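You operate a simulated robot arm through the tools that you are given. There is no shell and no other tool. Be economical: measure what you need, move in short steps, check, and stop when the job is done.

Carry out the task below with a simulated two-armed robot. There is one attempt and no reset: what you move stays moved.

JOB
Take the beige block on the bench top before the green chest and put it away on the black bench. Open the wide green drawer, put the blue cord bundle on the bench top before the green chest away inside and shut the drawer again. Close the upper green drawer. Fetch the white parcel from the bench top beside the hoop stand and set it on the beige wooden board. Take the short cream case and leave it on the blue cover on the top of the grey bench. Put the thin brown tape roll on top of the square red book. Open the low drawer. The order is free. Set down upright: beige block, short cream case.

Only the result counts: the job must be done as asked and must still hold three seconds after the hand-in. Knocking over, shifting, dropping, spilling or breaking anything else fails it. A push-on lid holds only when it is set on centred and level and pressed home; a screw cap is set on level and turned clockwise until tight.

ROBOT AND FRAMES
Two 6-joint arms with two-finger grippers on one trunk, on a base that drives. Base frame: it is fixed to the floor where the robot stands at the start and does not move with it; the origin is under the middle of the robot, x ahead of it, y to its left, z up. Lengths are in mm, angles in degrees, forces in N, time in s.
The left shoulder is at the start at [70, 176, 1200], the right one opposite. With the tool pointing down near the work surface each hand reaches from about 440 to 780 mm from the robot's upright axis, wherever it stands, measured 20 degrees to its own side. Places, roughly: beige block (8x5x6 cm) [500, -100, 800]; beige wooden board (20x19x2 cm) [900, -5400, 800]; black bench [-2900, -2900, 800]; blue cord bundle (8x6x3 cm) [600, 0, 800]; blue cover (22x16x2 cm) [900, -5000, 800]; low drawer [-6400, -400, 200]; sew chest [-5200, -7500, 600]; short cream case (10x8x9 cm) [600, -2600, 800]; square red book (14x12x3 cm) [-5700, -600, 900]; thin brown tape roll (6x6x3 cm) [-5900, -400, 900]; upper green drawer [700, -100, 900]; white parcel (15x7x6 cm) [700, -1300, 800]; wide green drawer [-5200, -7300, 700]. Payload 2.45 kg a hand.
Tool frame (each hand has its own): the origin (TCP) lies between the finger pads and is the grasp point; the fingertips stand 26 mm ahead of it; z points along the fingers, y is the line along which they close. Largest opening 96 mm; the body of the gripper starts 69 mm behind the TCP.
Orientation is that of the tool frame in the base frame, as [roll, pitch, yaw] about the fixed x, y, z axes, in that order (R = Rz(yaw) Ry(pitch) Rx(roll)). With the fingers straight down and closing along the base's y, the tool's x points along the base's -x, its y along +y and its z along -z.

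CONTROLS
- The arms move only by the tool jog_arm. It takes "left_series", "right_series" or both (then of equal length, played together; a hand with none holds still); each is a list that holds one entry, the list of rows, each a list of 7 numbers: the shift along the base's x, y, z in mm, then the turn, a rotation vector about the base's x, y, z in degrees, then the gripper command, from -1 (fully open) to 1 (shut), values between in proportion. In form: [[[x, y, z, rx, ry, rz, claw], ...]]. A call has 1 to 12 rows; each row shifts and turns the commanded pose from where the row before left it. A row lasts 0.2 s, in which the tool goes at most 50 mm and 8.6 degrees; a call with a longer step from one row to the next is refused whole, and so is a gripper value outside its range. A pose out of reach is approached as far as the arm can. The call stops where the force on the tool passes 40 N (or 10 N more than at its start, if that is more) or the arm is blocked; 0.2 s more then pass. Each finger halts on what it meets, pressing with about 38 N; the grip force reading is that of the motor and also rises with nothing between the fingers. The clock runs only during rows and for 0.2 s after the last one: add rows that do not move to give the fingers time. It gives the time, the measured TCP pose, the force on the tool (base axes), the opening and the grip force at its end, in the units of the frame above (readings bear some noise), with the torque about the TCP (base axes, N m) and any sound that the robot's microphone picked up, and new pictures: "show" is both (left out), scene, wrist or none (wrist: the cameras of the hands that moved).
- Cameras (640 x 400 px; columns grow to the right, rows downward): "scene" is now at [127.2, -4, 1500.1]; the picture's right is [-0.06, -1.00, 0.00], its down [-0.75, 0.05, -0.65] and it looks along [0.65, -0.04, -0.76] (base axes); focal length 269 px, centre (320, 200). "left" rides on the left gripper at [82, -3, -98] in its tool frame; the picture's right is [0.04, 1.00, 0.00], its down [-0.73, 0.03, -0.68] and it looks along [-0.68, 0.03, 0.73] (tool axes); focal length 256 px, centre (320, 200). "right" rides on the right gripper at [82, 3, -98] in its tool frame; the picture's right is [-0.04, 1.00, 0.00], its down [-0.73, -0.03, -0.68] and it looks along [-0.68, -0.03, 0.73] (tool axes); focal length 256 px, centre (320, 200). There is no depth. A picture from a camera that has moved, and an enlarged one, comes with that camera's place and axes in the base frame and with its lens.
- lift_body(by): slides the trunk up (or, below 0, down) by that many mm; the arms and the scene camera ride with it, the base frame stays. It gives what a move gives, with no picture.
- base_move(legs): drives the robot by 1 to 6 legs, each [ahead, left, turn to the left] in mm, mm and degrees, along the robot's own axes; the way and the turn of a leg run together, so that a leg with both is an arc; at most 1500 mm and 180 degrees a leg. The arms and the cameras ride along, it lands a little off, and it stops where it bumps. It gives what a move gives, and a new picture of the scene camera.
- aim_head(pan, tilt): turns the head with the scene camera to pan (to the left, within 86 degrees either way) and tilt (down, from -29 to 69), counted from straight ahead of the robot. It gives what a move gives, and a new picture of the scene camera.
- enlarge(camera, box): a new picture of the part [left, top, right, bottom] of that camera's present view, enlarged. It takes no simulated time.
- hand_in(): hands the job in; it is judged then, once.

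Work in short steps. Places have to be worked out from the pictures, the camera data and where the tool is seen: move nearer, look again, correct. Check each grasp and each placing, and mend what went wrong. You have 207 turns and 260 pictures in all, those below and enlarged ones among them. Open the grippers and draw the arms clear of the work before you hand the job in, unless the task says otherwise; then end with one line.

The tools are called after "Request:" as name(argument=value, ...) on one line, values as JSON. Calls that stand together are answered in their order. jog_arm: Moves the arms, as the interface text tells. Its arguments: {"type":"object","properties":{"left_series":{"type":"array","items":{"type":"array","items":{"type":"array","items":{"type":"number"}}}},"right_series":{"type":"array","items":{"type":"array","items":{"type":"array","items":{"type":"number"}}}},"show":{"type":"string","enum":["both","scene","wrist","none"]}},"required":[]} The other tools are called the same way: lift_body (by) slides the trunk up or down; base_move (legs) drives the base; aim_head (pan, tilt) turns the head that bears the scene camera; enlarge (camera, box) takes an enlarged picture of a part of a camera's view; hand_in () hands the job in.

At the start:

```text
time: 0.0
left_ee_pos: [628.1, 196.5, 1082.3]
left_ee_rot: [-179.9, 0.0, 180.0]
left_force: [-0.5, 0.4, 0.3]
left_moment: [0.01, 0.02, 0.0]
left_finger_gap: 95.7
left_grip_force: 0.1
right_ee_pos: [415.4, -274.5, 1160.3]
right_ee_rot: [179.9, 0.0, 180.0]
right_force: [-0.7, -0.1, 0.6]
right_moment: [-0.03, 0.0, 0.0]
right_finger_gap: 96.0
right_grip_force: 0.1
trunk travel left (down, up): [-684.0, 156.0]
robot x, y, heading: [0.1, 0.6, 0.1]
head pan, tilt: [-3.7, 49.1]
```

scene: 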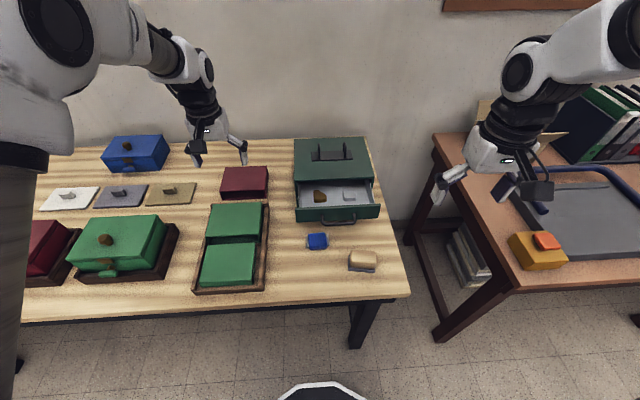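
right: 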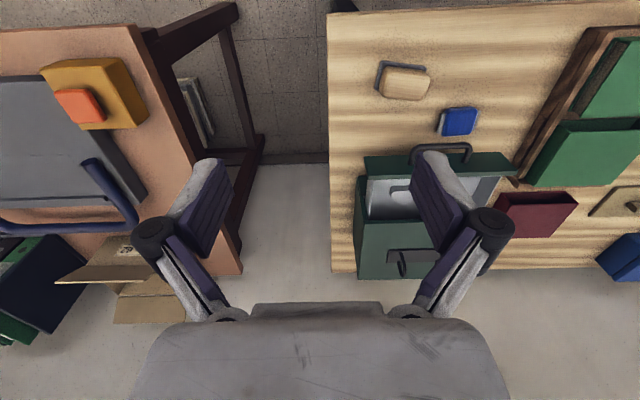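
left: 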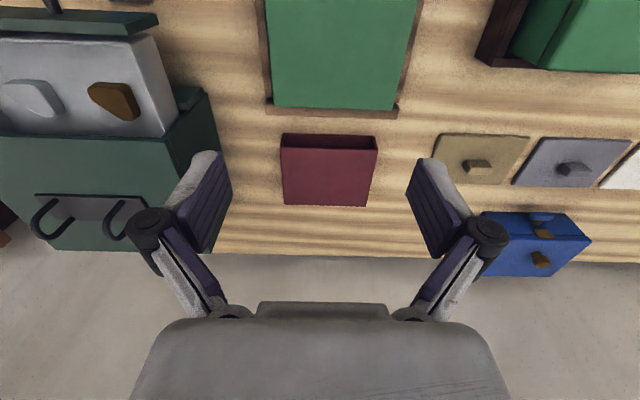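

The bench shows the green chest with its drawer open, the blue bundle and the beige block. I zoom in for detail.

Request:
enlarge(camera="scene", box=[240, 120, 440, 290])

Request:
enlarge(camera="right", box=[320, 40, 540, 300])

```text
2.35 times, centred on (340, 205) of scene
camera zoom: at [127.2, -4.0, 1500.1], right [-0.06, -1.0, 0.0], down [-0.75, 0.05, -0.65], along [0.65, -0.04, -0.76], focal length 632 px, centre (273, 188)
```

zoom: 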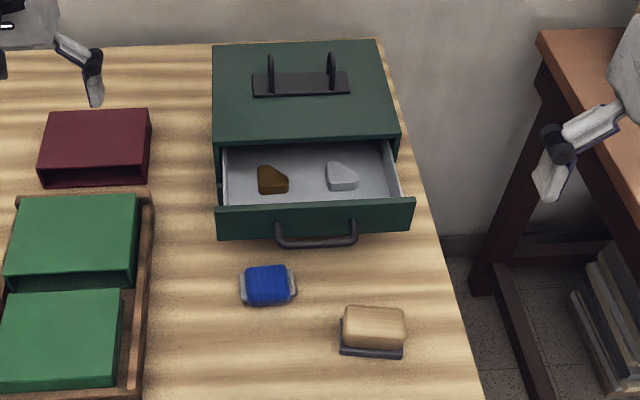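

```text
1.54 times, centred on (430, 170) of right
camera zoom: at [334.0, -272.0, 1259.4], right [0.04, 1.0, 0.0], down [0.73, -0.03, 0.68], along [0.68, -0.03, -0.73], focal length 394 px, centre (151, 246)
```

zoom: 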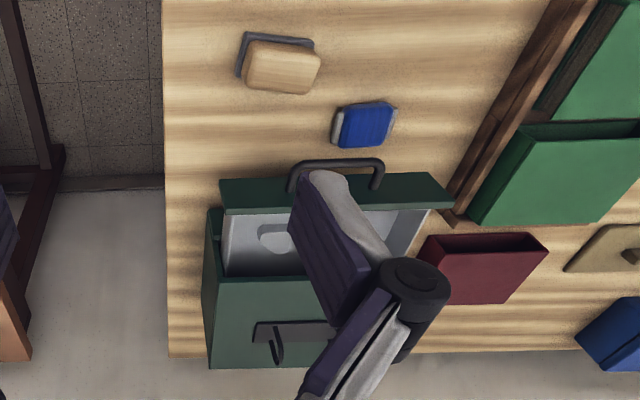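

I judge the drawer handle at about [565,-83,888] (front y from 30 to -198), the block top at [480,-143,~835], the bundle top at [558,-23,811], and the bench at about 780. I bring the right hand, closed, in front of the handle.

Request:
jog_arm(right_series=[[[20, 38, 0, 0, 0, 0, 1], [20, 38, 0, 0, 0, 0, 1], [20, 38, 0, 0, 0, 0, 1], [20, 38, 0, 0, 0, 0, 1], [20, 39, -20, 0, 0, 0, 1], [0, 0, -50, 0, 0, 0, 1], [0, 0, -50, 0, 0, 0, 1], [0, 0, -50, 0, 0, 0, 1], [0, 0, -50, 0, 0, 0, 1], [0, 0, -40, 0, 0, 0, 1]]])

```text
time: 2.2
left_ee_pos: [627.8, 195.4, 1081.4]
left_ee_rot: [179.9, 0.0, -180.0]
left_force: [-0.3, 0.0, -0.3]
left_moment: [-0.02, -0.04, 0.03]
left_finger_gap: 95.8
left_grip_force: 0.1
right_ee_pos: [532.9, -116.8, 903.8]
right_ee_rot: [179.6, 0.0, 179.5]
right_force: [-0.7, 0.6, -0.1]
right_moment: [0.04, 0.02, 0.01]
right_finger_gap: 0.1
right_grip_force: 28.6
right hand out of reach, approached as far as the arm can: row 5, 6, 7
trunk travel left (down, up): [-684.0, 156.0]
robot x, y, heading: [-5.8, 0.5, -0.0]
head pan, tilt: [-3.7, 49.1]
camera scene: at [128.5, -3.9, 1500.0], right [-0.06, -1.0, 0.0], down [-0.76, 0.05, -0.65], along [0.65, -0.04, -0.76], focal length 269 px, centre (320, 200)
camera right: at [451.5, -113.1, 1004.0], right [0.05, 1.0, 0.01], down [0.73, -0.04, 0.68], along [0.68, -0.03, -0.73], focal length 256 px, centre (320, 200)
```

scene: 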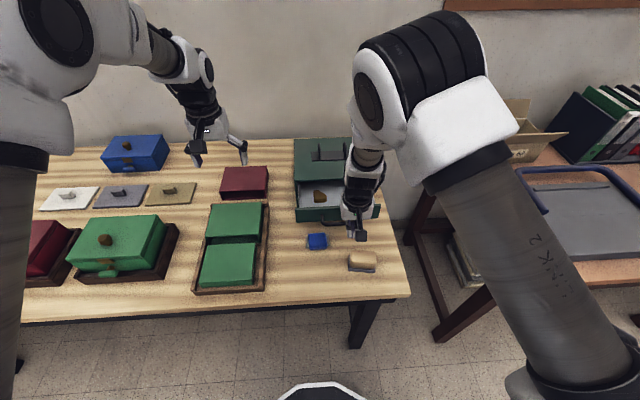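
right: 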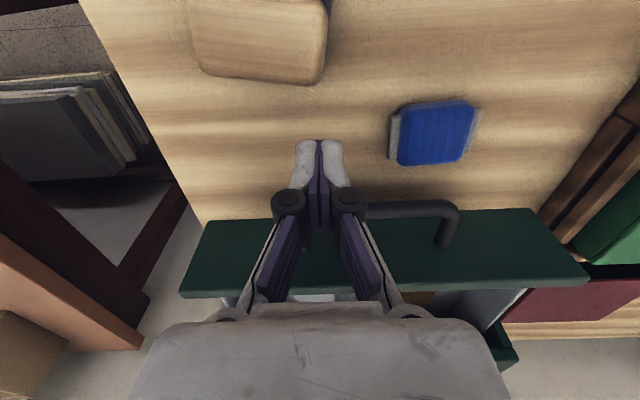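

The hand stands ahead of the drawer, slightly right of centre. I shift left, lower a bit and push in.

Request:
jog_arm(right_series=[[[0, 34, -10, 0, 0, 0, 1], [20, 0, 0, 0, 0, 0, 1], [20, 0, 0, 0, 0, 0, 1], [20, 0, 0, 0, 0, 0, 1], [20, 0, 0, 0, 0, 0, 1]]])

```text
time: 3.4
left_ee_pos: [628.1, 196.3, 1081.0]
left_ee_rot: [180.0, 0.0, -180.0]
left_force: [-0.3, 0.6, 0.0]
left_moment: [-0.01, -0.03, -0.01]
left_finger_gap: 95.8
left_grip_force: 0.1
right_ee_pos: [623.4, -100.1, 891.7]
right_ee_rot: [-180.0, 0.1, 180.0]
right_force: [0.1, 0.4, -0.1]
right_moment: [0.02, 0.01, 0.02]
right_finger_gap: 0.0
right_grip_force: 28.8
right hand out of reach, approached as far as the arm can: row 1
trunk travel left (down, up): [-684.0, 156.0]
robot x, y, heading: [-2.2, 5.1, -0.2]
head pan, tilt: [-3.7, 49.1]
camera scene: at [128.0, -4.3, 1500.0], right [-0.06, -1.0, 0.0], down [-0.75, 0.05, -0.65], along [0.65, -0.04, -0.76], focal length 269 px, centre (320, 200)
camera right: at [543.3, -96.3, 990.9], right [0.04, 1.0, 0.0], down [0.73, -0.03, 0.68], along [0.68, -0.03, -0.73], focal length 256 px, centre (320, 200)
```

scene: 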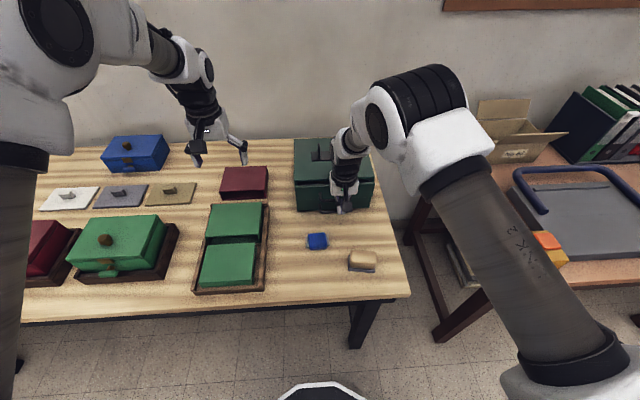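
right: 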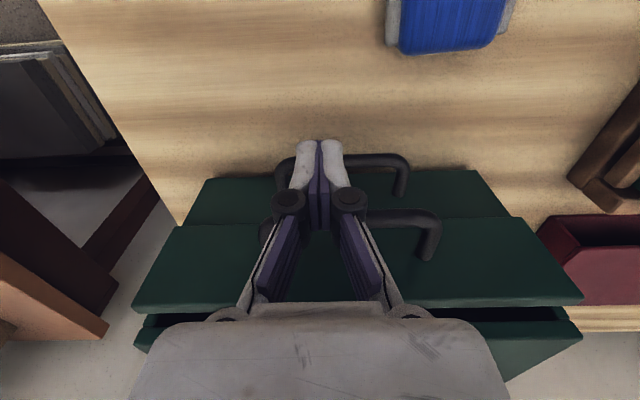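

The upper drawer is nearly in (its gap is still seen); I push on until resistance builds.

Request:
jog_arm(right_series=[[[15, 0, 0, 0, 0, 0, 1], [10, 0, 0, 0, 0, 0, 1], [10, 0, 0, 0, 0, 0, 1], [10, 0, 0, 0, 0, 0, 1], [10, 0, 0, 0, 0, 0, 1]]], show="wrist")

```text
time: 4.0
left_ee_pos: [623.7, 195.3, 1084.7]
left_ee_rot: [-180.0, 0.1, 179.9]
left_force: [1.1, -0.2, -0.7]
left_moment: [-0.04, 0.04, -0.02]
left_finger_gap: 95.9
left_grip_force: 0.0
right_ee_pos: [631.0, -99.1, 887.2]
right_ee_rot: [-179.7, -1.6, -180.0]
right_force: [-34.5, -0.2, 11.7]
right_moment: [0.09, -0.55, 0.13]
right_finger_gap: 0.0
right_grip_force: 28.3
trunk travel left (down, up): [-684.0, 156.0]
robot x, y, heading: [1.3, -0.1, -0.3]
head pan, tilt: [-3.7, 49.1]
stopped in row 2 (right hand): the force on the tool passed its limit at 47 N (the readings are from after the stop); the commanded pose is now the measured one
camera right: at [552.7, -96.5, 989.3], right [0.04, 1.0, -0.01], down [0.75, -0.03, 0.66], along [0.66, -0.03, -0.75], focal length 256 px, centre (320, 200)
```

right: 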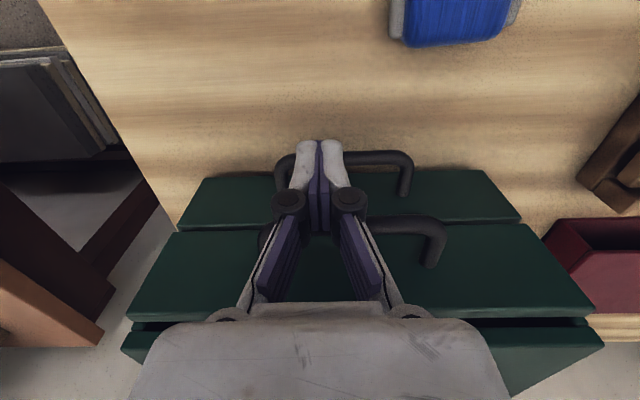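

Force rose at x=631; I back off and look whether the drawer is really flush.

Request:
jog_arm(right_series=[[[-40, 0, 0, 0, 0, 0, 1], [-30, -40, 0, 0, 0, 0, 1], [0, -40, 30, 0, 0, 0, 1], [0, -40, 30, 0, 0, 0, -1], [0, -40, 30, 0, 0, 0, -1]]], show="none")

Request:
enlarge(camera="scene", box=[270, 120, 400, 230])

```text
time: 5.2
left_ee_pos: [626.3, 192.9, 1082.4]
left_ee_rot: [179.9, 0.1, -179.9]
left_force: [0.1, 0.2, 1.2]
left_moment: [-0.01, -0.01, 0.01]
left_finger_gap: 96.4
left_grip_force: 0.1
right_ee_pos: [569.5, -262.4, 978.7]
right_ee_rot: [179.9, -0.9, -180.0]
right_force: [-0.7, -1.0, 1.5]
right_moment: [-0.01, 0.0, -0.01]
right_finger_gap: 96.1
right_grip_force: 0.0
trunk travel left (down, up): [-684.0, 156.0]
robot x, y, heading: [-0.5, -1.4, 0.1]
head pan, tilt: [-3.7, 49.1]
```

```text
3.64 times, centred on (335, 175) of scene
camera zoom: at [125.1, -6.8, 1500.2], right [-0.06, -1.0, 0.0], down [-0.75, 0.05, -0.66], along [0.65, -0.04, -0.76], focal length 977 px, centre (266, 291)
```

zoom: 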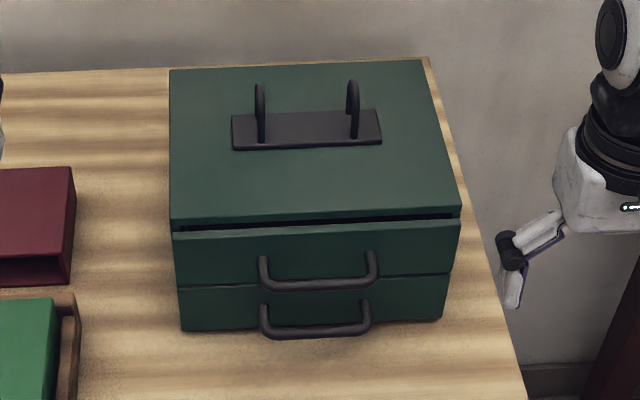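

The upper drawer is flush with the lower one. Now I take the block with the right hand: move above it while turning the wrist 90° so the fingers close over its 50 mm side.

Request:
jog_arm(right_series=[[[-20, 20, 0, 0, 0, 8.2, -1], [-20, 20, 0, 0, 0, 8.2, -1], [-20, 20, 0, 0, 0, 8.2, -1], [-20, 20, 0, 0, 0, 8.2, -1], [-10, 20, 0, 0, 0, 8.2, -1], [0, 19, 0, 0, 0, 8.2, -1], [0, 0, -10, 0, 0, 8.2, -1], [0, 0, -10, 0, 0, 8.2, -1], [0, 0, -10, 0, 0, 8.2, -1], [0, 0, 0, 0, 0, 8.2, -1], [0, 0, 0, 0, 0, 8, -1]]])

```text
time: 7.5
left_ee_pos: [628.7, 195.0, 1081.9]
left_ee_rot: [180.0, 0.0, 179.9]
left_force: [-0.3, 0.7, -0.4]
left_moment: [-0.02, 0.01, -0.03]
left_finger_gap: 95.9
left_grip_force: 0.0
right_ee_pos: [482.7, -150.5, 950.4]
right_ee_rot: [179.8, 1.8, -92.5]
right_force: [0.1, 0.0, 0.9]
right_moment: [0.0, -0.01, 0.02]
right_finger_gap: 96.0
right_grip_force: 0.1
trunk travel left (down, up): [-684.0, 156.0]
robot x, y, heading: [-1.0, 3.7, -0.1]
head pan, tilt: [-3.7, 49.1]
camera scene: at [126.9, -4.1, 1500.1], right [-0.06, -1.0, 0.0], down [-0.75, 0.05, -0.65], along [0.65, -0.04, -0.76], focal length 269 px, centre (320, 200)
camera right: at [475.5, -234.5, 1047.2], right [-1.0, 0.08, 0.0], down [0.06, 0.71, 0.7], along [0.06, 0.7, -0.71], focal length 256 px, centre (320, 200)
```

scene: 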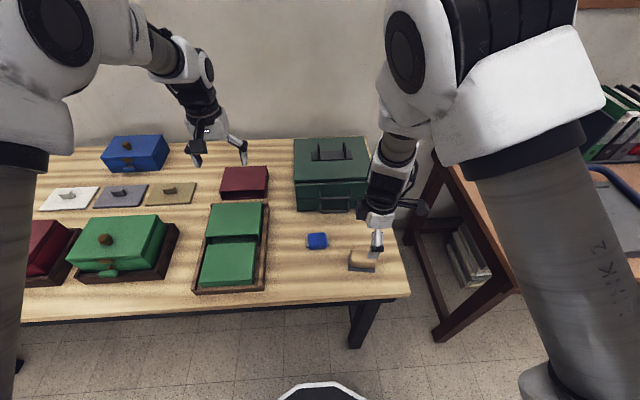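
right: 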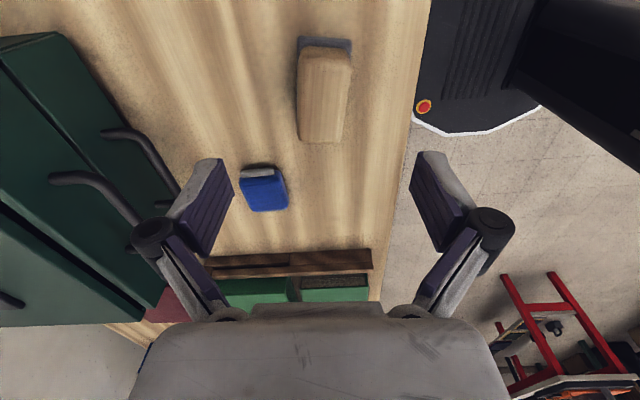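

The block sits right below between the fingers (centre about [480,-142]). I lower to z≈820 and close.

Request:
jog_arm(right_series=[[[-2, 8, -40, 0, 0, 0, -1], [0, 0, -40, 0, 0, 0, -1], [0, 0, -30, 0, 0, 0, -1], [0, 0, -20, 0, 0, 0, -1], [0, 0, 0, 0, 0, 0, -1]]])

```text
time: 8.8
left_ee_pos: [627.5, 196.1, 1081.8]
left_ee_rot: [-180.0, -0.1, -180.0]
left_force: [0.2, 0.0, 0.6]
left_moment: [-0.02, 0.01, 0.05]
left_finger_gap: 96.0
left_grip_force: 0.1
right_ee_pos: [476.5, -140.9, 815.9]
right_ee_rot: [-179.7, -1.1, -90.0]
right_force: [0.0, 0.1, -0.6]
right_moment: [0.0, -0.03, 0.0]
right_finger_gap: 95.7
right_grip_force: 0.1
right hand out of reach, approached as far as the arm can: row 1
trunk travel left (down, up): [-684.0, 156.0]
robot x, y, heading: [-4.4, 0.3, -0.0]
head pan, tilt: [-3.7, 49.1]
camera scene: at [126.1, -3.5, 1500.1], right [-0.06, -1.0, 0.0], down [-0.75, 0.05, -0.65], along [0.65, -0.04, -0.76], focal length 269 px, centre (320, 200)
camera right: at [473.7, -219.9, 916.7], right [-1.0, 0.04, 0.0], down [0.03, 0.75, 0.66], along [0.03, 0.66, -0.75], focal length 256 px, centre (320, 200)
```

scene: 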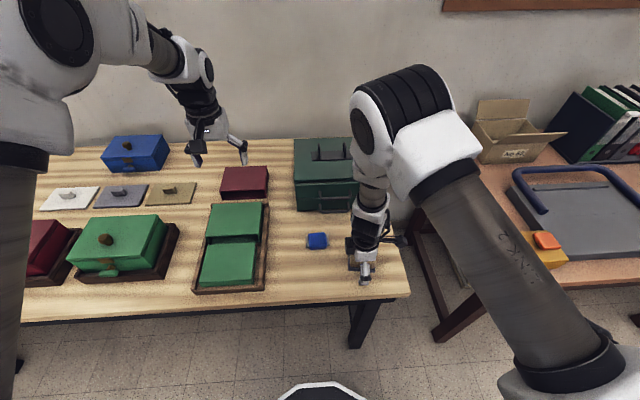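
right: 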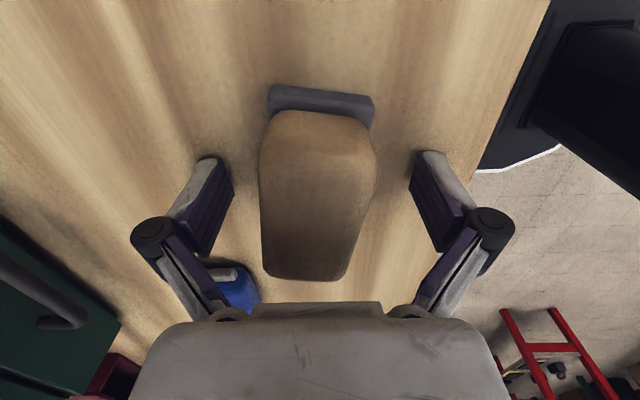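

The block lies between the pads; closing.

Request:
jog_arm(right_series=[[[0, 0, 0, 0, 0, 0, 0], [0, 0, 0, 0, 0, 0, 1], [0, 0, 0, 0, 0, 0, 1], [0, 0, 0, 0, 0, 0, 1]]], show="wrist")

```text
time: 9.3
left_ee_pos: [617.5, 196.1, 1090.0]
left_ee_rot: [-179.8, 0.5, 179.9]
left_force: [0.4, 0.1, 0.3]
left_moment: [0.01, 0.0, 0.02]
left_finger_gap: 95.9
left_grip_force: 0.0
right_ee_pos: [466.5, -139.9, 826.6]
right_ee_rot: [-179.8, -1.0, -90.0]
right_force: [-34.4, -1.8, 75.9]
right_moment: [0.85, 1.66, 0.48]
right_finger_gap: 48.7
right_grip_force: 36.6
trunk travel left (down, up): [-684.0, 156.0]
robot x, y, heading: [-0.8, 1.9, -0.1]
head pan, tilt: [-3.7, 49.1]
stopped in row 2 (right hand): the force on the tool passed its limit at 56 N (the readings are from after the stop); the commanded pose is now the measured one
camera right: at [463.2, -220.1, 925.1], right [-1.0, 0.04, 0.0], down [0.03, 0.75, 0.67], along [0.03, 0.67, -0.75], focal length 256 px, centre (320, 200)
```

right: 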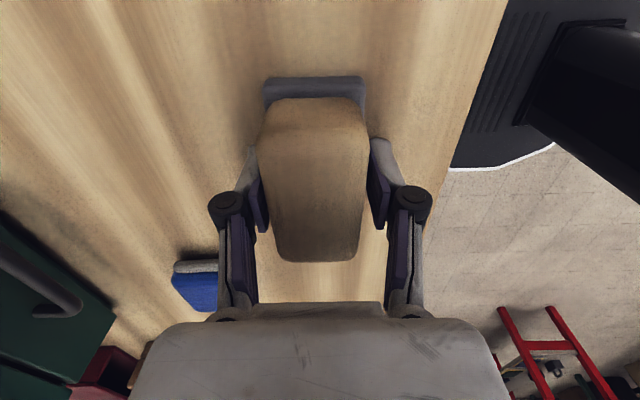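

Gripped at 48.7 mm, with a strong upward push (tips probably pressing on the base or bench). I relieve by lifting slowly.

Request:
jog_arm(right_series=[[[0, 0, 5, 0, 0, 0, 1], [0, 0, 5, 0, 0, 0, 1], [0, 0, 20, 0, 0, 0, 1], [0, 0, 30, 0, 0, 0, 1], [0, 0, 0, 0, 0, 0, 1]]])

```text
time: 10.5
left_ee_pos: [628.4, 195.9, 1081.0]
left_ee_rot: [180.0, 0.0, 179.8]
left_force: [0.3, 0.1, -0.3]
left_moment: [0.0, 0.04, 0.03]
left_finger_gap: 96.1
left_grip_force: 0.0
right_ee_pos: [475.2, -141.7, 874.9]
right_ee_rot: [179.6, -0.7, -90.4]
right_force: [1.0, 0.9, -1.7]
right_moment: [-0.01, 0.02, -0.01]
right_finger_gap: 44.5
right_grip_force: 37.4
trunk travel left (down, up): [-684.0, 156.0]
robot x, y, heading: [-4.1, 1.2, -0.0]
head pan, tilt: [-3.7, 49.1]
camera scene: at [128.3, -4.5, 1499.8], right [-0.07, -1.0, 0.0], down [-0.76, 0.05, -0.65], along [0.65, -0.04, -0.76], focal length 269 px, centre (320, 200)
camera right: at [473.2, -223.0, 974.3], right [-1.0, 0.05, 0.01], down [0.04, 0.74, 0.67], along [0.03, 0.67, -0.74], focal length 256 px, centre (320, 200)
```

scene: 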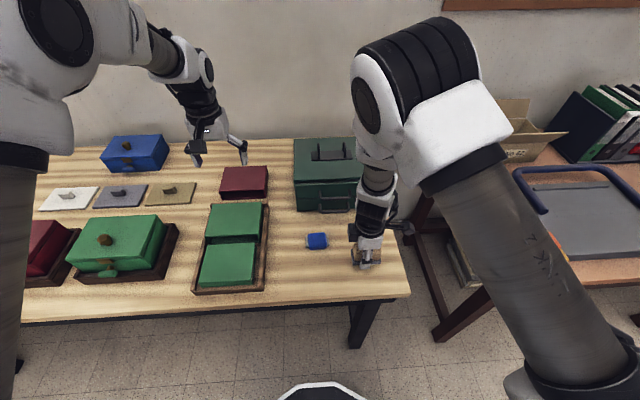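
right: 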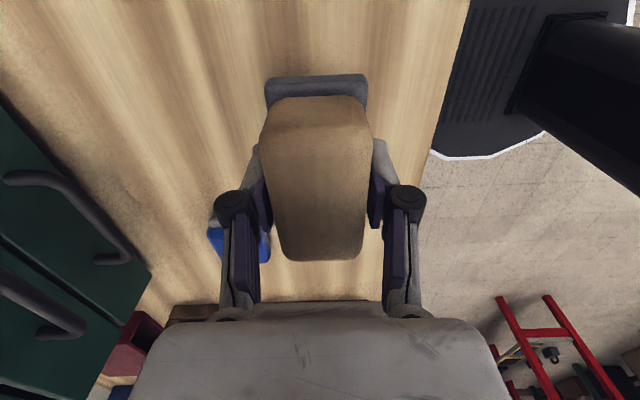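

The block is held. I draw the right hand up and to the right, and bring the left hand over the bundle with its wrist turned.

Request:
jog_arm(right_series=[[[0, -20, 30, 0, 0, 0, 1], [0, -30, 30, 0, 0, 0, 1], [-10, -30, 30, 0, 0, 0, 1], [-10, -30, 20, 0, 0, 0, 1], [-10, -30, 20, 0, 0, 0, 1], [-10, -30, 0, 0, 0, 0, 1], [0, 0, 0, 0, 0, 0, 1], [0, 0, 0, 0, 0, 0, 1], [0, 0, 0, 0, 0, 0, 1], [0, 0, 0, 0, 0, 0, 1], [0, 0, 0, 0, 0, 0, 1]]], left_series=[[[0, 0, 0, 0, 0, -8.2, -1], [0, 0, 0, 0, 0, -8.2, -1], [0, 0, 0, 0, 0, -8.2, -1], [-10, -20, 0, 0, 0, -8.2, -1], [-10, -20, 0, 0, 0, -8.2, -1], [-10, -30, -10, 0, 0, -8.2, -1], [-10, -30, -10, 0, 0, -8.2, -1], [-10, -30, -20, 0, 0, -8.2, -1], [-10, -30, -20, 0, 0, -8.2, -1], [-10, -30, -30, 0, 0, -8.2, -1], [0, -29, -30, 0, 0, -8, -1]]])

```text
time: 12.9
left_ee_pos: [619.4, 60.2, 964.4]
left_ee_rot: [-179.8, 0.5, 90.4]
left_force: [0.7, 0.1, -0.1]
left_moment: [0.03, 0.03, -0.02]
left_finger_gap: 96.1
left_grip_force: 0.1
left hand out of reach, approached as far as the arm can: row 8, 9, 10, 11
right_ee_pos: [439.0, -311.5, 1004.3]
right_ee_rot: [179.9, -1.1, -90.0]
right_force: [1.0, -0.7, -1.9]
right_moment: [0.02, 0.0, -0.01]
right_finger_gap: 44.3
right_grip_force: 37.7
trunk travel left (down, up): [-684.0, 156.0]
robot x, y, heading: [-1.5, 1.3, 0.1]
head pan, tilt: [-3.7, 49.1]
camera scene: at [128.6, -4.9, 1499.9], right [-0.07, -1.0, 0.0], down [-0.76, 0.05, -0.65], along [0.65, -0.04, -0.76], focal length 269 px, centre (320, 200)
camera right: at [435.7, -391.4, 1105.1], right [-1.0, 0.04, 0.0], down [0.03, 0.74, 0.67], along [0.03, 0.67, -0.75], focal length 256 px, centre (320, 200)
camera left: at [614.5, 143.4, 1061.1], right [1.0, 0.05, 0.0], down [0.04, -0.73, 0.69], along [0.03, -0.68, -0.73], focal length 256 px, centre (320, 200)
```

scene: 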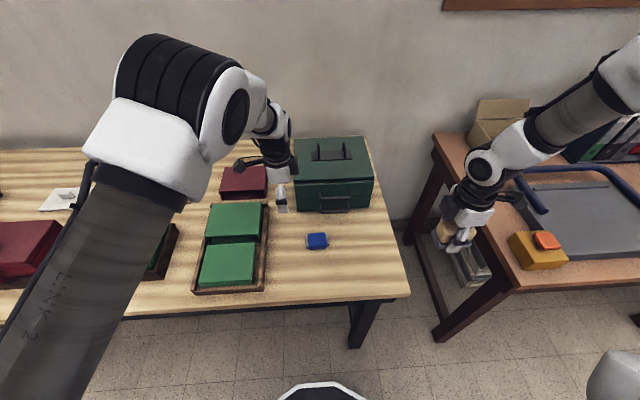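
right: 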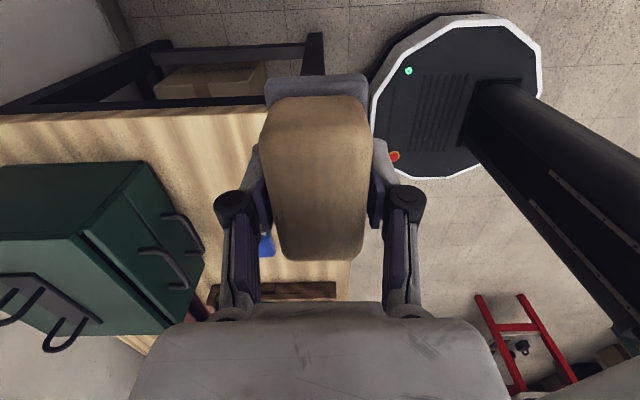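
left: 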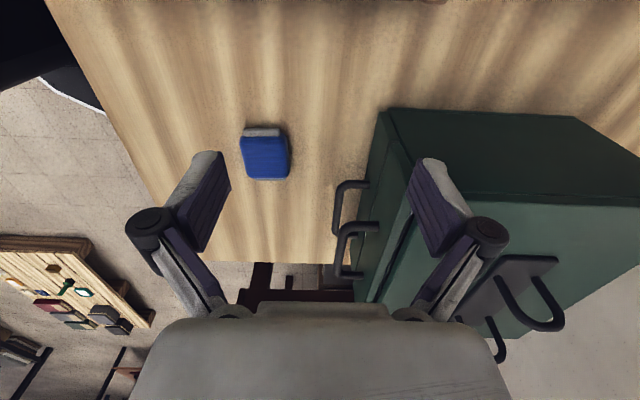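

The left arm can't reach across to y=-23, so I raise and retract that hand and slide the base right by 150 mm.

Request:
jog_arm(left_series=[[[-20, 10, 40, 0, 0, 0, -1], [-20, 10, 40, 0, 0, 0, -1], [-20, 10, 20, 0, 0, 0, -1]]], show="none")

Request:
base_move(legs=[[0, -150, 0]])

```text
time: 13.6
left_ee_pos: [539.1, 94.4, 962.9]
left_ee_rot: [-169.0, 1.5, 91.6]
left_force: [0.1, -1.3, 0.4]
left_moment: [0.02, 0.01, -0.01]
left_finger_gap: 96.2
left_grip_force: 0.1
left hand out of reach, approached as far as the arm can: row 1, 3
right_ee_pos: [437.2, -311.1, 1005.0]
right_ee_rot: [179.8, -1.1, -89.8]
right_force: [0.0, 0.1, -1.7]
right_moment: [0.02, 0.01, -0.01]
right_finger_gap: 44.2
right_grip_force: 38.1
trunk travel left (down, up): [-684.0, 156.0]
robot x, y, heading: [-3.3, 0.2, -0.1]
head pan, tilt: [-3.7, 49.1]
stopped in row 3 (left hand): the arm was blocked; the commanded pose is now the measured one
```

```text
time: 15.0
left_ee_pos: [539.5, -55.4, 964.1]
left_ee_rot: [-169.1, 1.5, 91.5]
left_force: [-0.1, 0.0, 0.0]
left_moment: [-0.03, 0.0, -0.02]
left_finger_gap: 96.0
left_grip_force: 0.0
right_ee_pos: [436.5, -459.5, 1006.1]
right_ee_rot: [-180.0, -1.1, -90.0]
right_force: [0.5, -0.3, -1.3]
right_moment: [0.0, 0.02, -0.01]
right_finger_gap: 44.4
right_grip_force: 38.3
trunk travel left (down, up): [-684.0, 156.0]
robot x, y, heading: [-1.5, -152.3, -0.2]
head pan, tilt: [-3.7, 49.1]
camera scene: at [126.1, -152.2, 1500.1], right [-0.07, -1.0, 0.0], down [-0.75, 0.05, -0.65], along [0.65, -0.04, -0.76], focal length 269 px, centre (320, 200)
```

scene: 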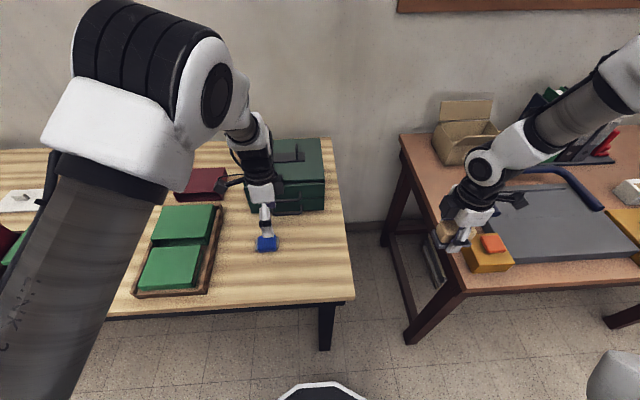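

The left hand is now over the bundle but tilted 11°. I level it, align, and look.

Request:
jog_arm(left_series=[[[0, 10, 0, 0, -5.5, 0, -1], [10, 12, 0, 0, -5.5, 0, -1], [10, 10, 0, 0, 0, 0, -1]]], show="wrist")

```text
time: 15.8
left_ee_pos: [559.0, -24.0, 962.9]
left_ee_rot: [179.8, 1.7, 91.2]
left_force: [-0.1, 0.5, 0.2]
left_moment: [0.0, -0.01, 0.01]
left_finger_gap: 95.9
left_grip_force: 0.1
right_ee_pos: [439.0, -461.9, 1004.8]
right_ee_rot: [179.9, -1.1, -90.0]
right_force: [-0.5, -0.4, -0.7]
right_moment: [-0.01, 0.0, -0.01]
right_finger_gap: 44.3
right_grip_force: 38.1
trunk travel left (down, up): [-684.0, 156.0]
robot x, y, heading: [-3.8, -148.5, 0.0]
head pan, tilt: [-3.7, 49.1]
camera left: at [553.1, 60.9, 1059.7], right [1.0, 0.06, 0.0], down [0.04, -0.71, 0.7], along [0.04, -0.7, -0.71], focal length 256 px, centre (320, 200)
```

left: 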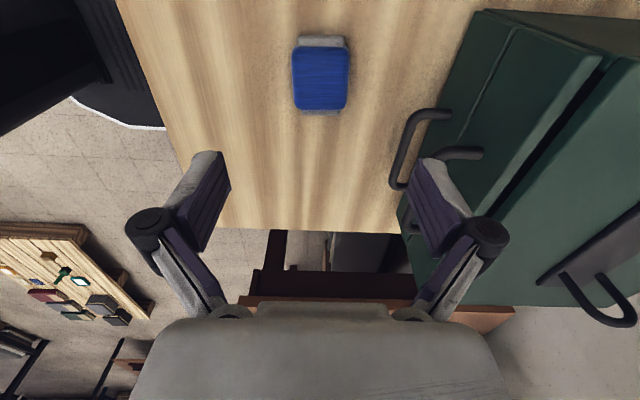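

Bundle centre lies right below at [559,-23]. I lower to about z=824 and look.

Request:
jog_arm(left_series=[[[0, 0, -40, 0, 0, 0, -1], [0, 0, -40, 0, 0, 0, -1], [0, 0, -30, 0, 0, 0, -1], [0, 0, -20, 0, 0, 0, 0.1], [0, 0, -8, 0, 0, 0, 0.1], [0, 0, 0, 0, 0, 0, 0.1]]], show="wrist")

```text
time: 17.2
left_ee_pos: [556.8, -24.4, 827.1]
left_ee_rot: [179.7, 1.7, 91.3]
left_force: [1.4, 1.0, 38.6]
left_moment: [-0.02, 0.05, 0.0]
left_finger_gap: 51.4
left_grip_force: 37.9
right_ee_pos: [434.4, -463.2, 1006.0]
right_ee_rot: [-179.8, -0.9, -90.0]
right_force: [0.0, -0.2, -2.4]
right_moment: [0.01, 0.01, 0.03]
right_finger_gap: 44.3
right_grip_force: 37.9
trunk travel left (down, up): [-684.0, 156.0]
robot x, y, heading: [-0.2, -149.6, 0.0]
head pan, tilt: [-3.7, 49.1]
camera left: at [550.4, 59.7, 923.2], right [1.0, 0.06, 0.01], down [0.04, -0.71, 0.7], along [0.05, -0.7, -0.71], focal length 256 px, centre (320, 200)
```

left: 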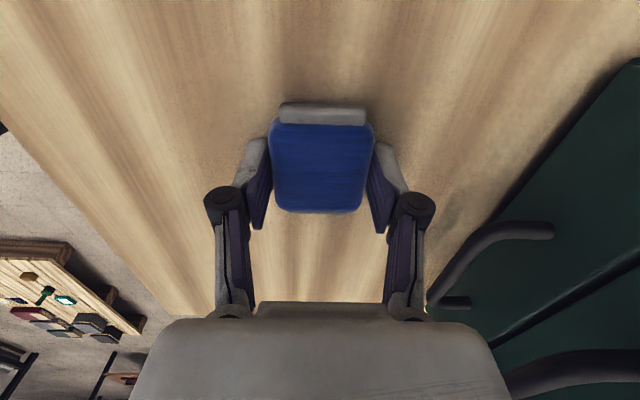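

Touching the bench (so its top is about 800) and gripped at 51 mm. I close fully and lift.

Request:
jog_arm(left_series=[[[0, 0, 3, 0, 0, 0, 1], [0, 0, 15, 0, 0, 0, 1], [-10, 0, 40, 0, 0, 0, 1], [-10, 0, 40, 0, 0, 0, 1], [0, 0, 40, 0, 0, 0, 1], [0, 0, 40, 0, 0, 0, 1]]])

```text
time: 18.6
left_ee_pos: [537.0, -21.6, 1000.5]
left_ee_rot: [-179.5, 2.2, 91.7]
left_force: [-0.6, 0.1, 0.1]
left_moment: [-0.01, -0.02, 0.02]
left_finger_gap: 50.8
left_grip_force: 38.3
right_ee_pos: [437.0, -460.7, 1005.7]
right_ee_rot: [-180.0, -1.0, -90.0]
right_force: [0.2, -0.5, -1.9]
right_moment: [0.02, 0.02, 0.0]
right_finger_gap: 44.4
right_grip_force: 38.4
trunk travel left (down, up): [-684.0, 156.0]
robot x, y, heading: [-1.2, -145.9, -0.3]
head pan, tilt: [-3.7, 49.1]
camera scene: at [124.9, -153.8, 1500.1], right [-0.07, -1.0, 0.0], down [-0.75, 0.05, -0.66], along [0.65, -0.04, -0.76], focal length 269 px, centre (320, 200)
camera left: at [531.0, 63.8, 1095.1], right [1.0, 0.07, -0.01], down [0.06, -0.7, 0.71], along [0.04, -0.71, -0.71], focal length 256 px, centre (320, 200)
```

scene: 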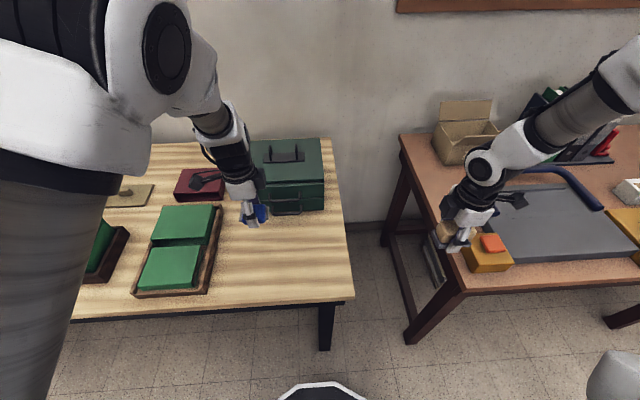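
left: 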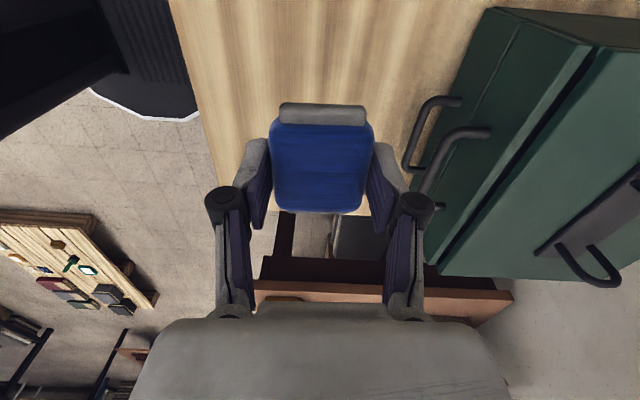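

Both objects are in hand. I back away from the bench and turn toward the black bench direction, looking out ahead.

Request:
base_move(legs=[[-500, 0, 0], [0, 0, -128]])

Request:
aim_head(pan=0, tilt=20)

```text
time: 26.8
left_ee_pos: [-735.3, -653.9, 1005.4]
left_ee_rot: [179.9, 2.4, -36.2]
left_force: [-0.6, -0.3, 0.0]
left_moment: [0.04, 0.02, 0.01]
left_finger_gap: 50.7
left_grip_force: 38.3
right_ee_pos: [-1017.1, -302.9, 1005.8]
right_ee_rot: [-180.0, -1.0, 142.1]
right_force: [-0.4, 0.1, -1.5]
right_moment: [-0.01, -0.02, 0.01]
right_finger_gap: 44.3
right_grip_force: 37.9
trunk travel left (down, up): [-684.0, 156.0]
robot x, y, heading: [-499.9, -149.0, -127.8]
head pan, tilt: [-3.7, 49.1]
camera scene: at [-585.5, -246.4, 1500.1], right [-0.75, 0.67, 0.0], down [0.5, 0.56, -0.65], along [-0.44, -0.49, -0.76], focal length 269 px, centre (320, 200)
```

scene: 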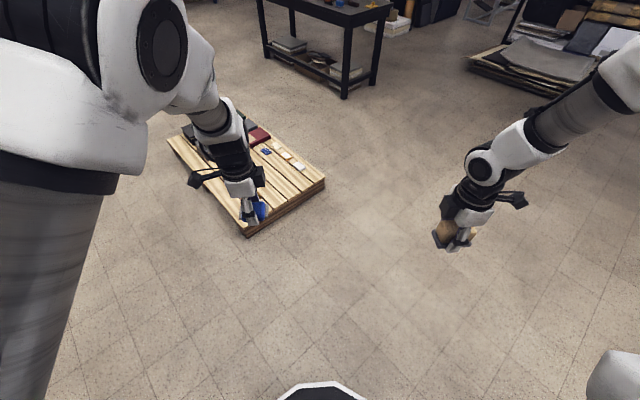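

```text
time: 27.8
left_ee_pos: [-733.6, -655.3, 1004.3]
left_ee_rot: [-180.0, 2.5, -36.2]
left_force: [0.4, 0.6, -0.6]
left_moment: [0.03, -0.01, -0.02]
left_finger_gap: 50.7
left_grip_force: 38.2
right_ee_pos: [-1016.5, -302.4, 1005.0]
right_ee_rot: [-179.9, -0.9, 142.0]
right_force: [-0.7, 0.0, -0.7]
right_moment: [-0.01, -0.02, -0.03]
right_finger_gap: 44.4
right_grip_force: 38.2
trunk travel left (down, up): [-684.0, 156.0]
robot x, y, heading: [-503.1, -152.6, -128.2]
head pan, tilt: [0.0, 20.0]
camera scene: at [-591.1, -261.6, 1544.4], right [-0.79, 0.62, 0.0], down [0.21, 0.27, -0.94], along [-0.58, -0.74, -0.34], focal length 269 px, centre (320, 200)
```

scene: 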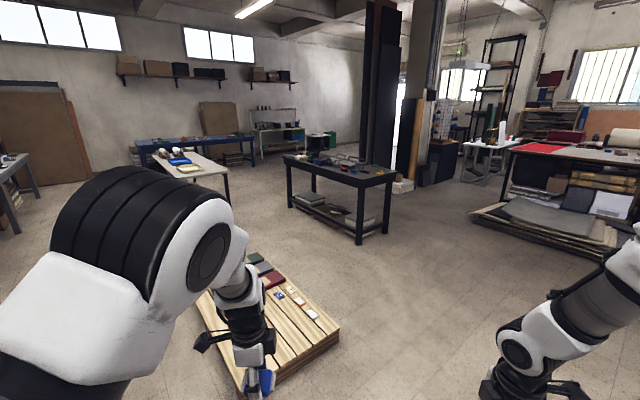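

The black bench stands at about x -2680…-3130, y -2180…-3650, and a pallet lies between. I go around the pallet to the bench's north end, facing it.

Request:
base_move(legs=[[0, 0, 38], [0, -1500, 0], [0, -900, 0], [1050, 0, 0]])

Request:
aim_head(pan=0, tilt=35)

```text
time: 46.4
left_ee_pos: [-2797.7, -1741.5, 1005.2]
left_ee_rot: [179.9, 2.6, 1.1]
left_force: [-0.7, -1.2, 0.4]
left_moment: [0.03, -0.02, 0.0]
left_finger_gap: 50.7
left_grip_force: 37.8
right_ee_pos: [-3235.7, -1631.3, 1005.0]
right_ee_rot: [179.9, -1.0, 179.0]
right_force: [-0.5, 0.3, -2.0]
right_moment: [0.01, -0.01, 0.02]
right_finger_gap: 44.2
right_grip_force: 37.5
trunk travel left (down, up): [-684.0, 156.0]
robot x, y, heading: [-2917.5, -1200.0, -90.9]
head pan, tilt: [0.0, 20.0]
camera scene: at [-2920.6, -1340.9, 1544.5], right [-1.0, 0.02, 0.0], down [0.01, 0.34, -0.94], along [-0.02, -0.94, -0.34], focal length 269 px, centre (320, 200)
```

scene: 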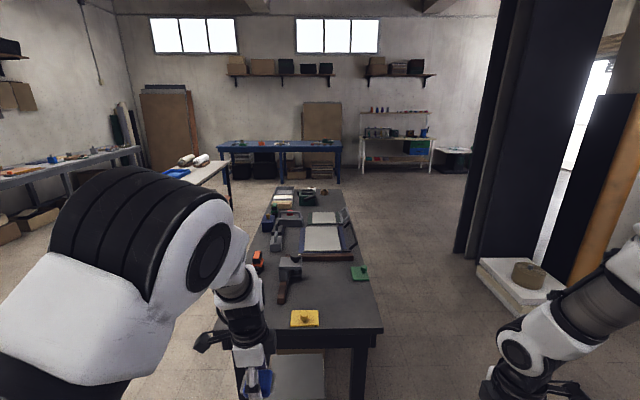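

```text
time: 47.1
left_ee_pos: [-2796.8, -1742.8, 1006.4]
left_ee_rot: [-179.9, 2.6, 1.1]
left_force: [0.2, 0.2, -0.5]
left_moment: [0.02, 0.01, -0.04]
left_finger_gap: 50.9
left_grip_force: 38.0
right_ee_pos: [-3235.4, -1631.3, 1005.8]
right_ee_rot: [180.0, -1.0, 179.1]
right_force: [0.3, 0.7, -1.5]
right_moment: [0.01, 0.0, 0.0]
right_finger_gap: 44.5
right_grip_force: 37.5
trunk travel left (down, up): [-684.0, 156.0]
robot x, y, heading: [-2917.9, -1201.5, -91.1]
head pan, tilt: [0.0, 35.0]
camera scene: at [-2920.5, -1336.3, 1520.6], right [-1.0, 0.02, 0.0], down [0.01, 0.57, -0.82], along [-0.01, -0.82, -0.57], focal length 269 px, centre (320, 200)
```

scene: 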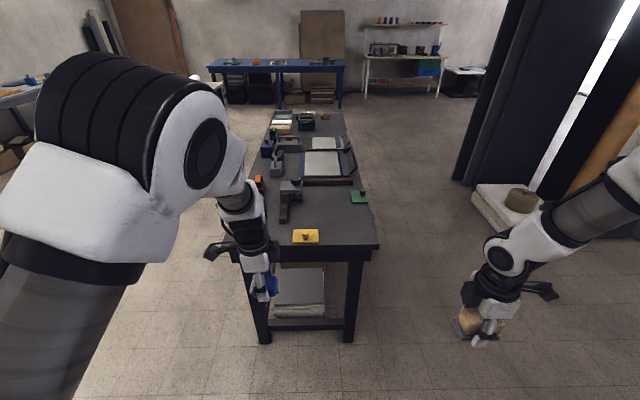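

The bench's end has free room between the yellow and green pieces, about [-3040,-2190,800]. I drive 440 mm ahead.

Request:
base_move(legs=[[440, 0, 0]])

Request:
aim_head(pan=-10, tilt=50)

```text
time: 49.8
left_ee_pos: [-2807.1, -2186.2, 1007.1]
left_ee_rot: [179.9, 2.5, 1.0]
left_force: [-0.2, 0.5, -0.7]
left_moment: [-0.02, 0.0, -0.03]
left_finger_gap: 50.6
left_grip_force: 38.1
right_ee_pos: [-3246.1, -2074.0, 1005.1]
right_ee_rot: [-179.9, -1.0, 178.9]
right_force: [0.0, 0.0, -1.3]
right_moment: [-0.03, -0.01, -0.02]
right_finger_gap: 44.2
right_grip_force: 37.8
trunk travel left (down, up): [-684.0, 156.0]
robot x, y, heading: [-2925.8, -1645.1, -91.3]
head pan, tilt: [0.0, 35.0]
camera scene: at [-2929.2, -1778.9, 1520.7], right [-1.0, 0.02, 0.0], down [0.01, 0.57, -0.82], along [-0.02, -0.82, -0.57], focal length 269 px, centre (320, 200)
```

scene: 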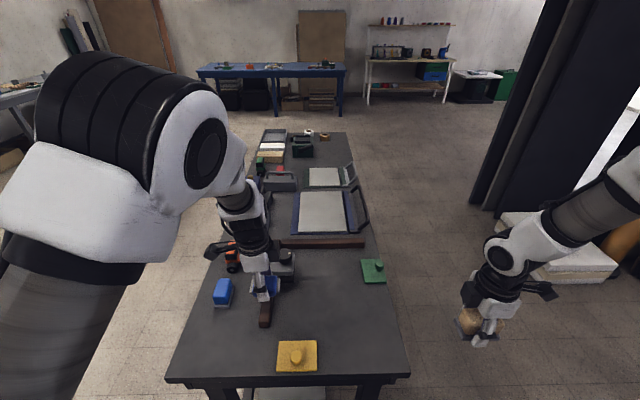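

```text
time: 50.6
left_ee_pos: [-2807.0, -2186.0, 1005.5]
left_ee_rot: [180.0, 2.6, 1.0]
left_force: [0.2, -0.2, -0.4]
left_moment: [-0.02, -0.01, 0.02]
left_finger_gap: 50.7
left_grip_force: 38.1
right_ee_pos: [-3245.3, -2074.4, 1005.1]
right_ee_rot: [179.8, -1.0, 178.9]
right_force: [0.0, 0.4, -1.3]
right_moment: [0.01, -0.04, -0.01]
right_finger_gap: 44.7
right_grip_force: 38.0
trunk travel left (down, up): [-684.0, 156.0]
robot x, y, heading: [-2926.0, -1643.1, -91.2]
head pan, tilt: [-10.0, 50.0]
camera scene: at [-2942.3, -1767.5, 1498.9], right [-0.98, 0.19, 0.0], down [0.15, 0.75, -0.64], along [-0.12, -0.63, -0.77], focal length 269 px, centre (320, 200)
```

scene: 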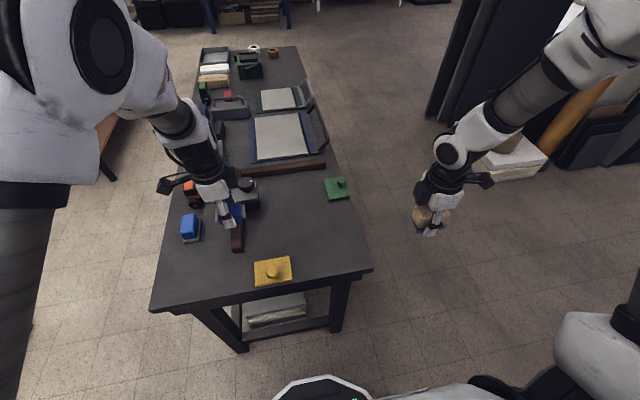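

Target [-3030,-2205] is clear of the yellow and green pieces. I move the right hand over it and down to about 860.

Request:
jog_arm(right_series=[[[36, -22, 0, 0, 0, 0, 1], [36, -22, 0, 0, 0, 0, 1], [36, -22, 0, 0, 0, 0, 1], [36, -22, 0, 0, 0, 0, 1], [36, -22, 0, 0, 0, 0, 1], [35, -21, 0, 0, 0, 0, 1], [0, 0, -40, 0, 0, 0, 1], [0, 0, -40, 0, 0, 0, 1], [0, 0, -40, 0, 0, 0, 1], [0, 0, -25, 0, 0, 0, 1], [0, 0, 0, 0, 0, 0, 1]]])

```text
time: 53.0
left_ee_pos: [-2806.5, -2186.1, 1004.9]
left_ee_rot: [180.0, 2.6, 1.0]
left_force: [0.0, -0.7, -1.0]
left_moment: [-0.01, 0.01, 0.0]
left_finger_gap: 50.8
left_grip_force: 38.0
right_ee_pos: [-3030.6, -2204.4, 860.0]
right_ee_rot: [-179.9, -1.0, 179.0]
right_force: [-0.1, 1.0, -1.4]
right_moment: [-0.03, -0.03, -0.02]
right_finger_gap: 44.4
right_grip_force: 37.9
trunk travel left (down, up): [-684.0, 156.0]
robot x, y, heading: [-2926.7, -1638.4, -91.1]
head pan, tilt: [-10.0, 50.0]
camera scene: at [-2942.1, -1766.5, 1498.9], right [-0.98, 0.19, 0.0], down [0.15, 0.75, -0.64], along [-0.12, -0.63, -0.77], focal length 269 px, centre (320, 200)
camera right: at [-3110.2, -2199.3, 961.1], right [0.06, 1.0, 0.0], down [0.74, -0.04, 0.67], along [0.66, -0.04, -0.75], focal length 256 px, centre (320, 200)
```

scene: 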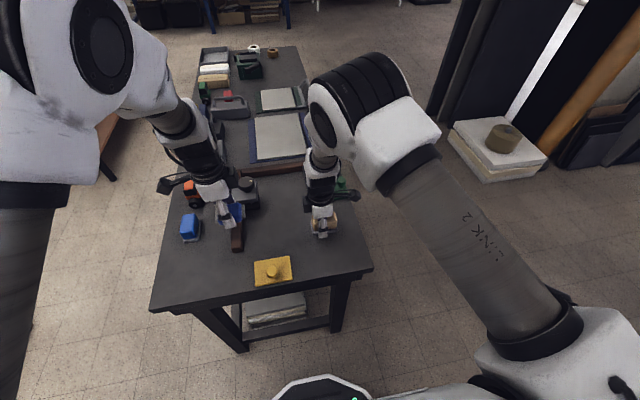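
right: 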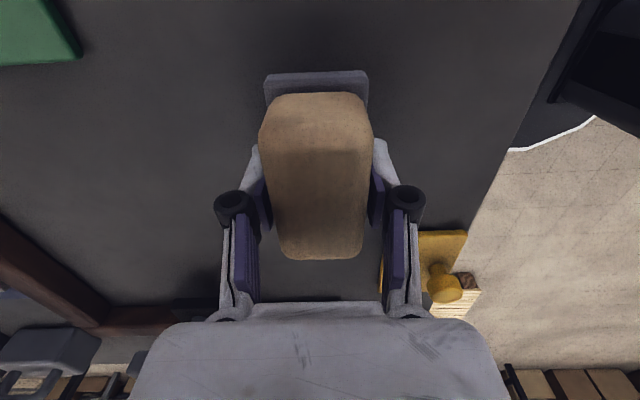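

The spot is clear; I lower slowly until contact.

Request:
jog_arm(right_series=[[[0, 0, -15, 0, 0, 0, 1], [0, 0, -8, 0, 0, 0, 1], [0, 0, -4, 0, 0, 0, 1], [0, 0, -3, 0, 0, 0, 1], [0, 0, -2, 0, 0, 0, 1], [0, 0, 0, 0, 0, 0, 1]]], show="none")

```text
time: 54.4
left_ee_pos: [-2806.2, -2186.4, 1006.2]
left_ee_rot: [180.0, 2.7, 1.0]
left_force: [-0.5, -0.1, -0.5]
left_moment: [0.01, -0.01, 0.05]
left_finger_gap: 50.8
left_grip_force: 37.7
right_ee_pos: [-3029.7, -2206.2, 828.3]
right_ee_rot: [180.0, -1.0, 178.9]
right_force: [-0.1, 1.0, -1.6]
right_moment: [0.02, -0.05, 0.0]
right_finger_gap: 44.4
right_grip_force: 38.2
trunk travel left (down, up): [-684.0, 156.0]
robot x, y, heading: [-2925.6, -1640.4, -91.3]
head pan, tilt: [-10.0, 50.0]
```

No contact yet at 828; I continue in 2 mm steps.

Request:
jog_arm(right_series=[[[0, 0, -2, 0, 0, 0, 1], [0, 0, -2, 0, 0, 0, 1], [0, 0, -2, 0, 0, 0, 1], [0, 0, -2, 0, 0, 0, 1], [0, 0, 0, 0, 0, 0, 1]]], show="wrist")

```text
time: 55.6
left_ee_pos: [-2806.5, -2182.6, 1006.8]
left_ee_rot: [179.9, 2.7, 1.0]
left_force: [-0.3, -0.5, 0.3]
left_moment: [0.01, -0.02, 0.01]
left_finger_gap: 50.6
left_grip_force: 37.7
right_ee_pos: [-3029.2, -2206.4, 824.9]
right_ee_rot: [-179.7, -1.0, 178.8]
right_force: [-2.7, 7.8, 23.5]
right_moment: [0.87, -0.27, 0.14]
right_finger_gap: 44.5
right_grip_force: 38.0
trunk travel left (down, up): [-684.0, 156.0]
robot x, y, heading: [-2930.2, -1637.9, -91.2]
head pan, tilt: [-10.0, 50.0]
stopped in row 5 (right hand): the force on the tool passed its limit at 43 N (the readings are from after the stop); the commanded pose is now the measured one
camera right: at [-3109.7, -2199.2, 925.6], right [0.06, 1.0, -0.01], down [0.74, -0.04, 0.67], along [0.66, -0.05, -0.75], focal length 256 px, centre (320, 200)
```

right: 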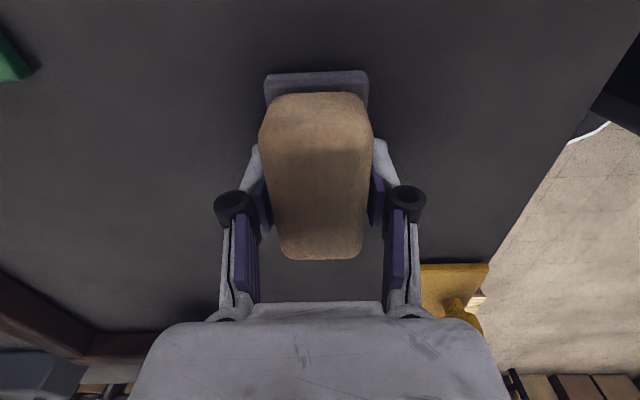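

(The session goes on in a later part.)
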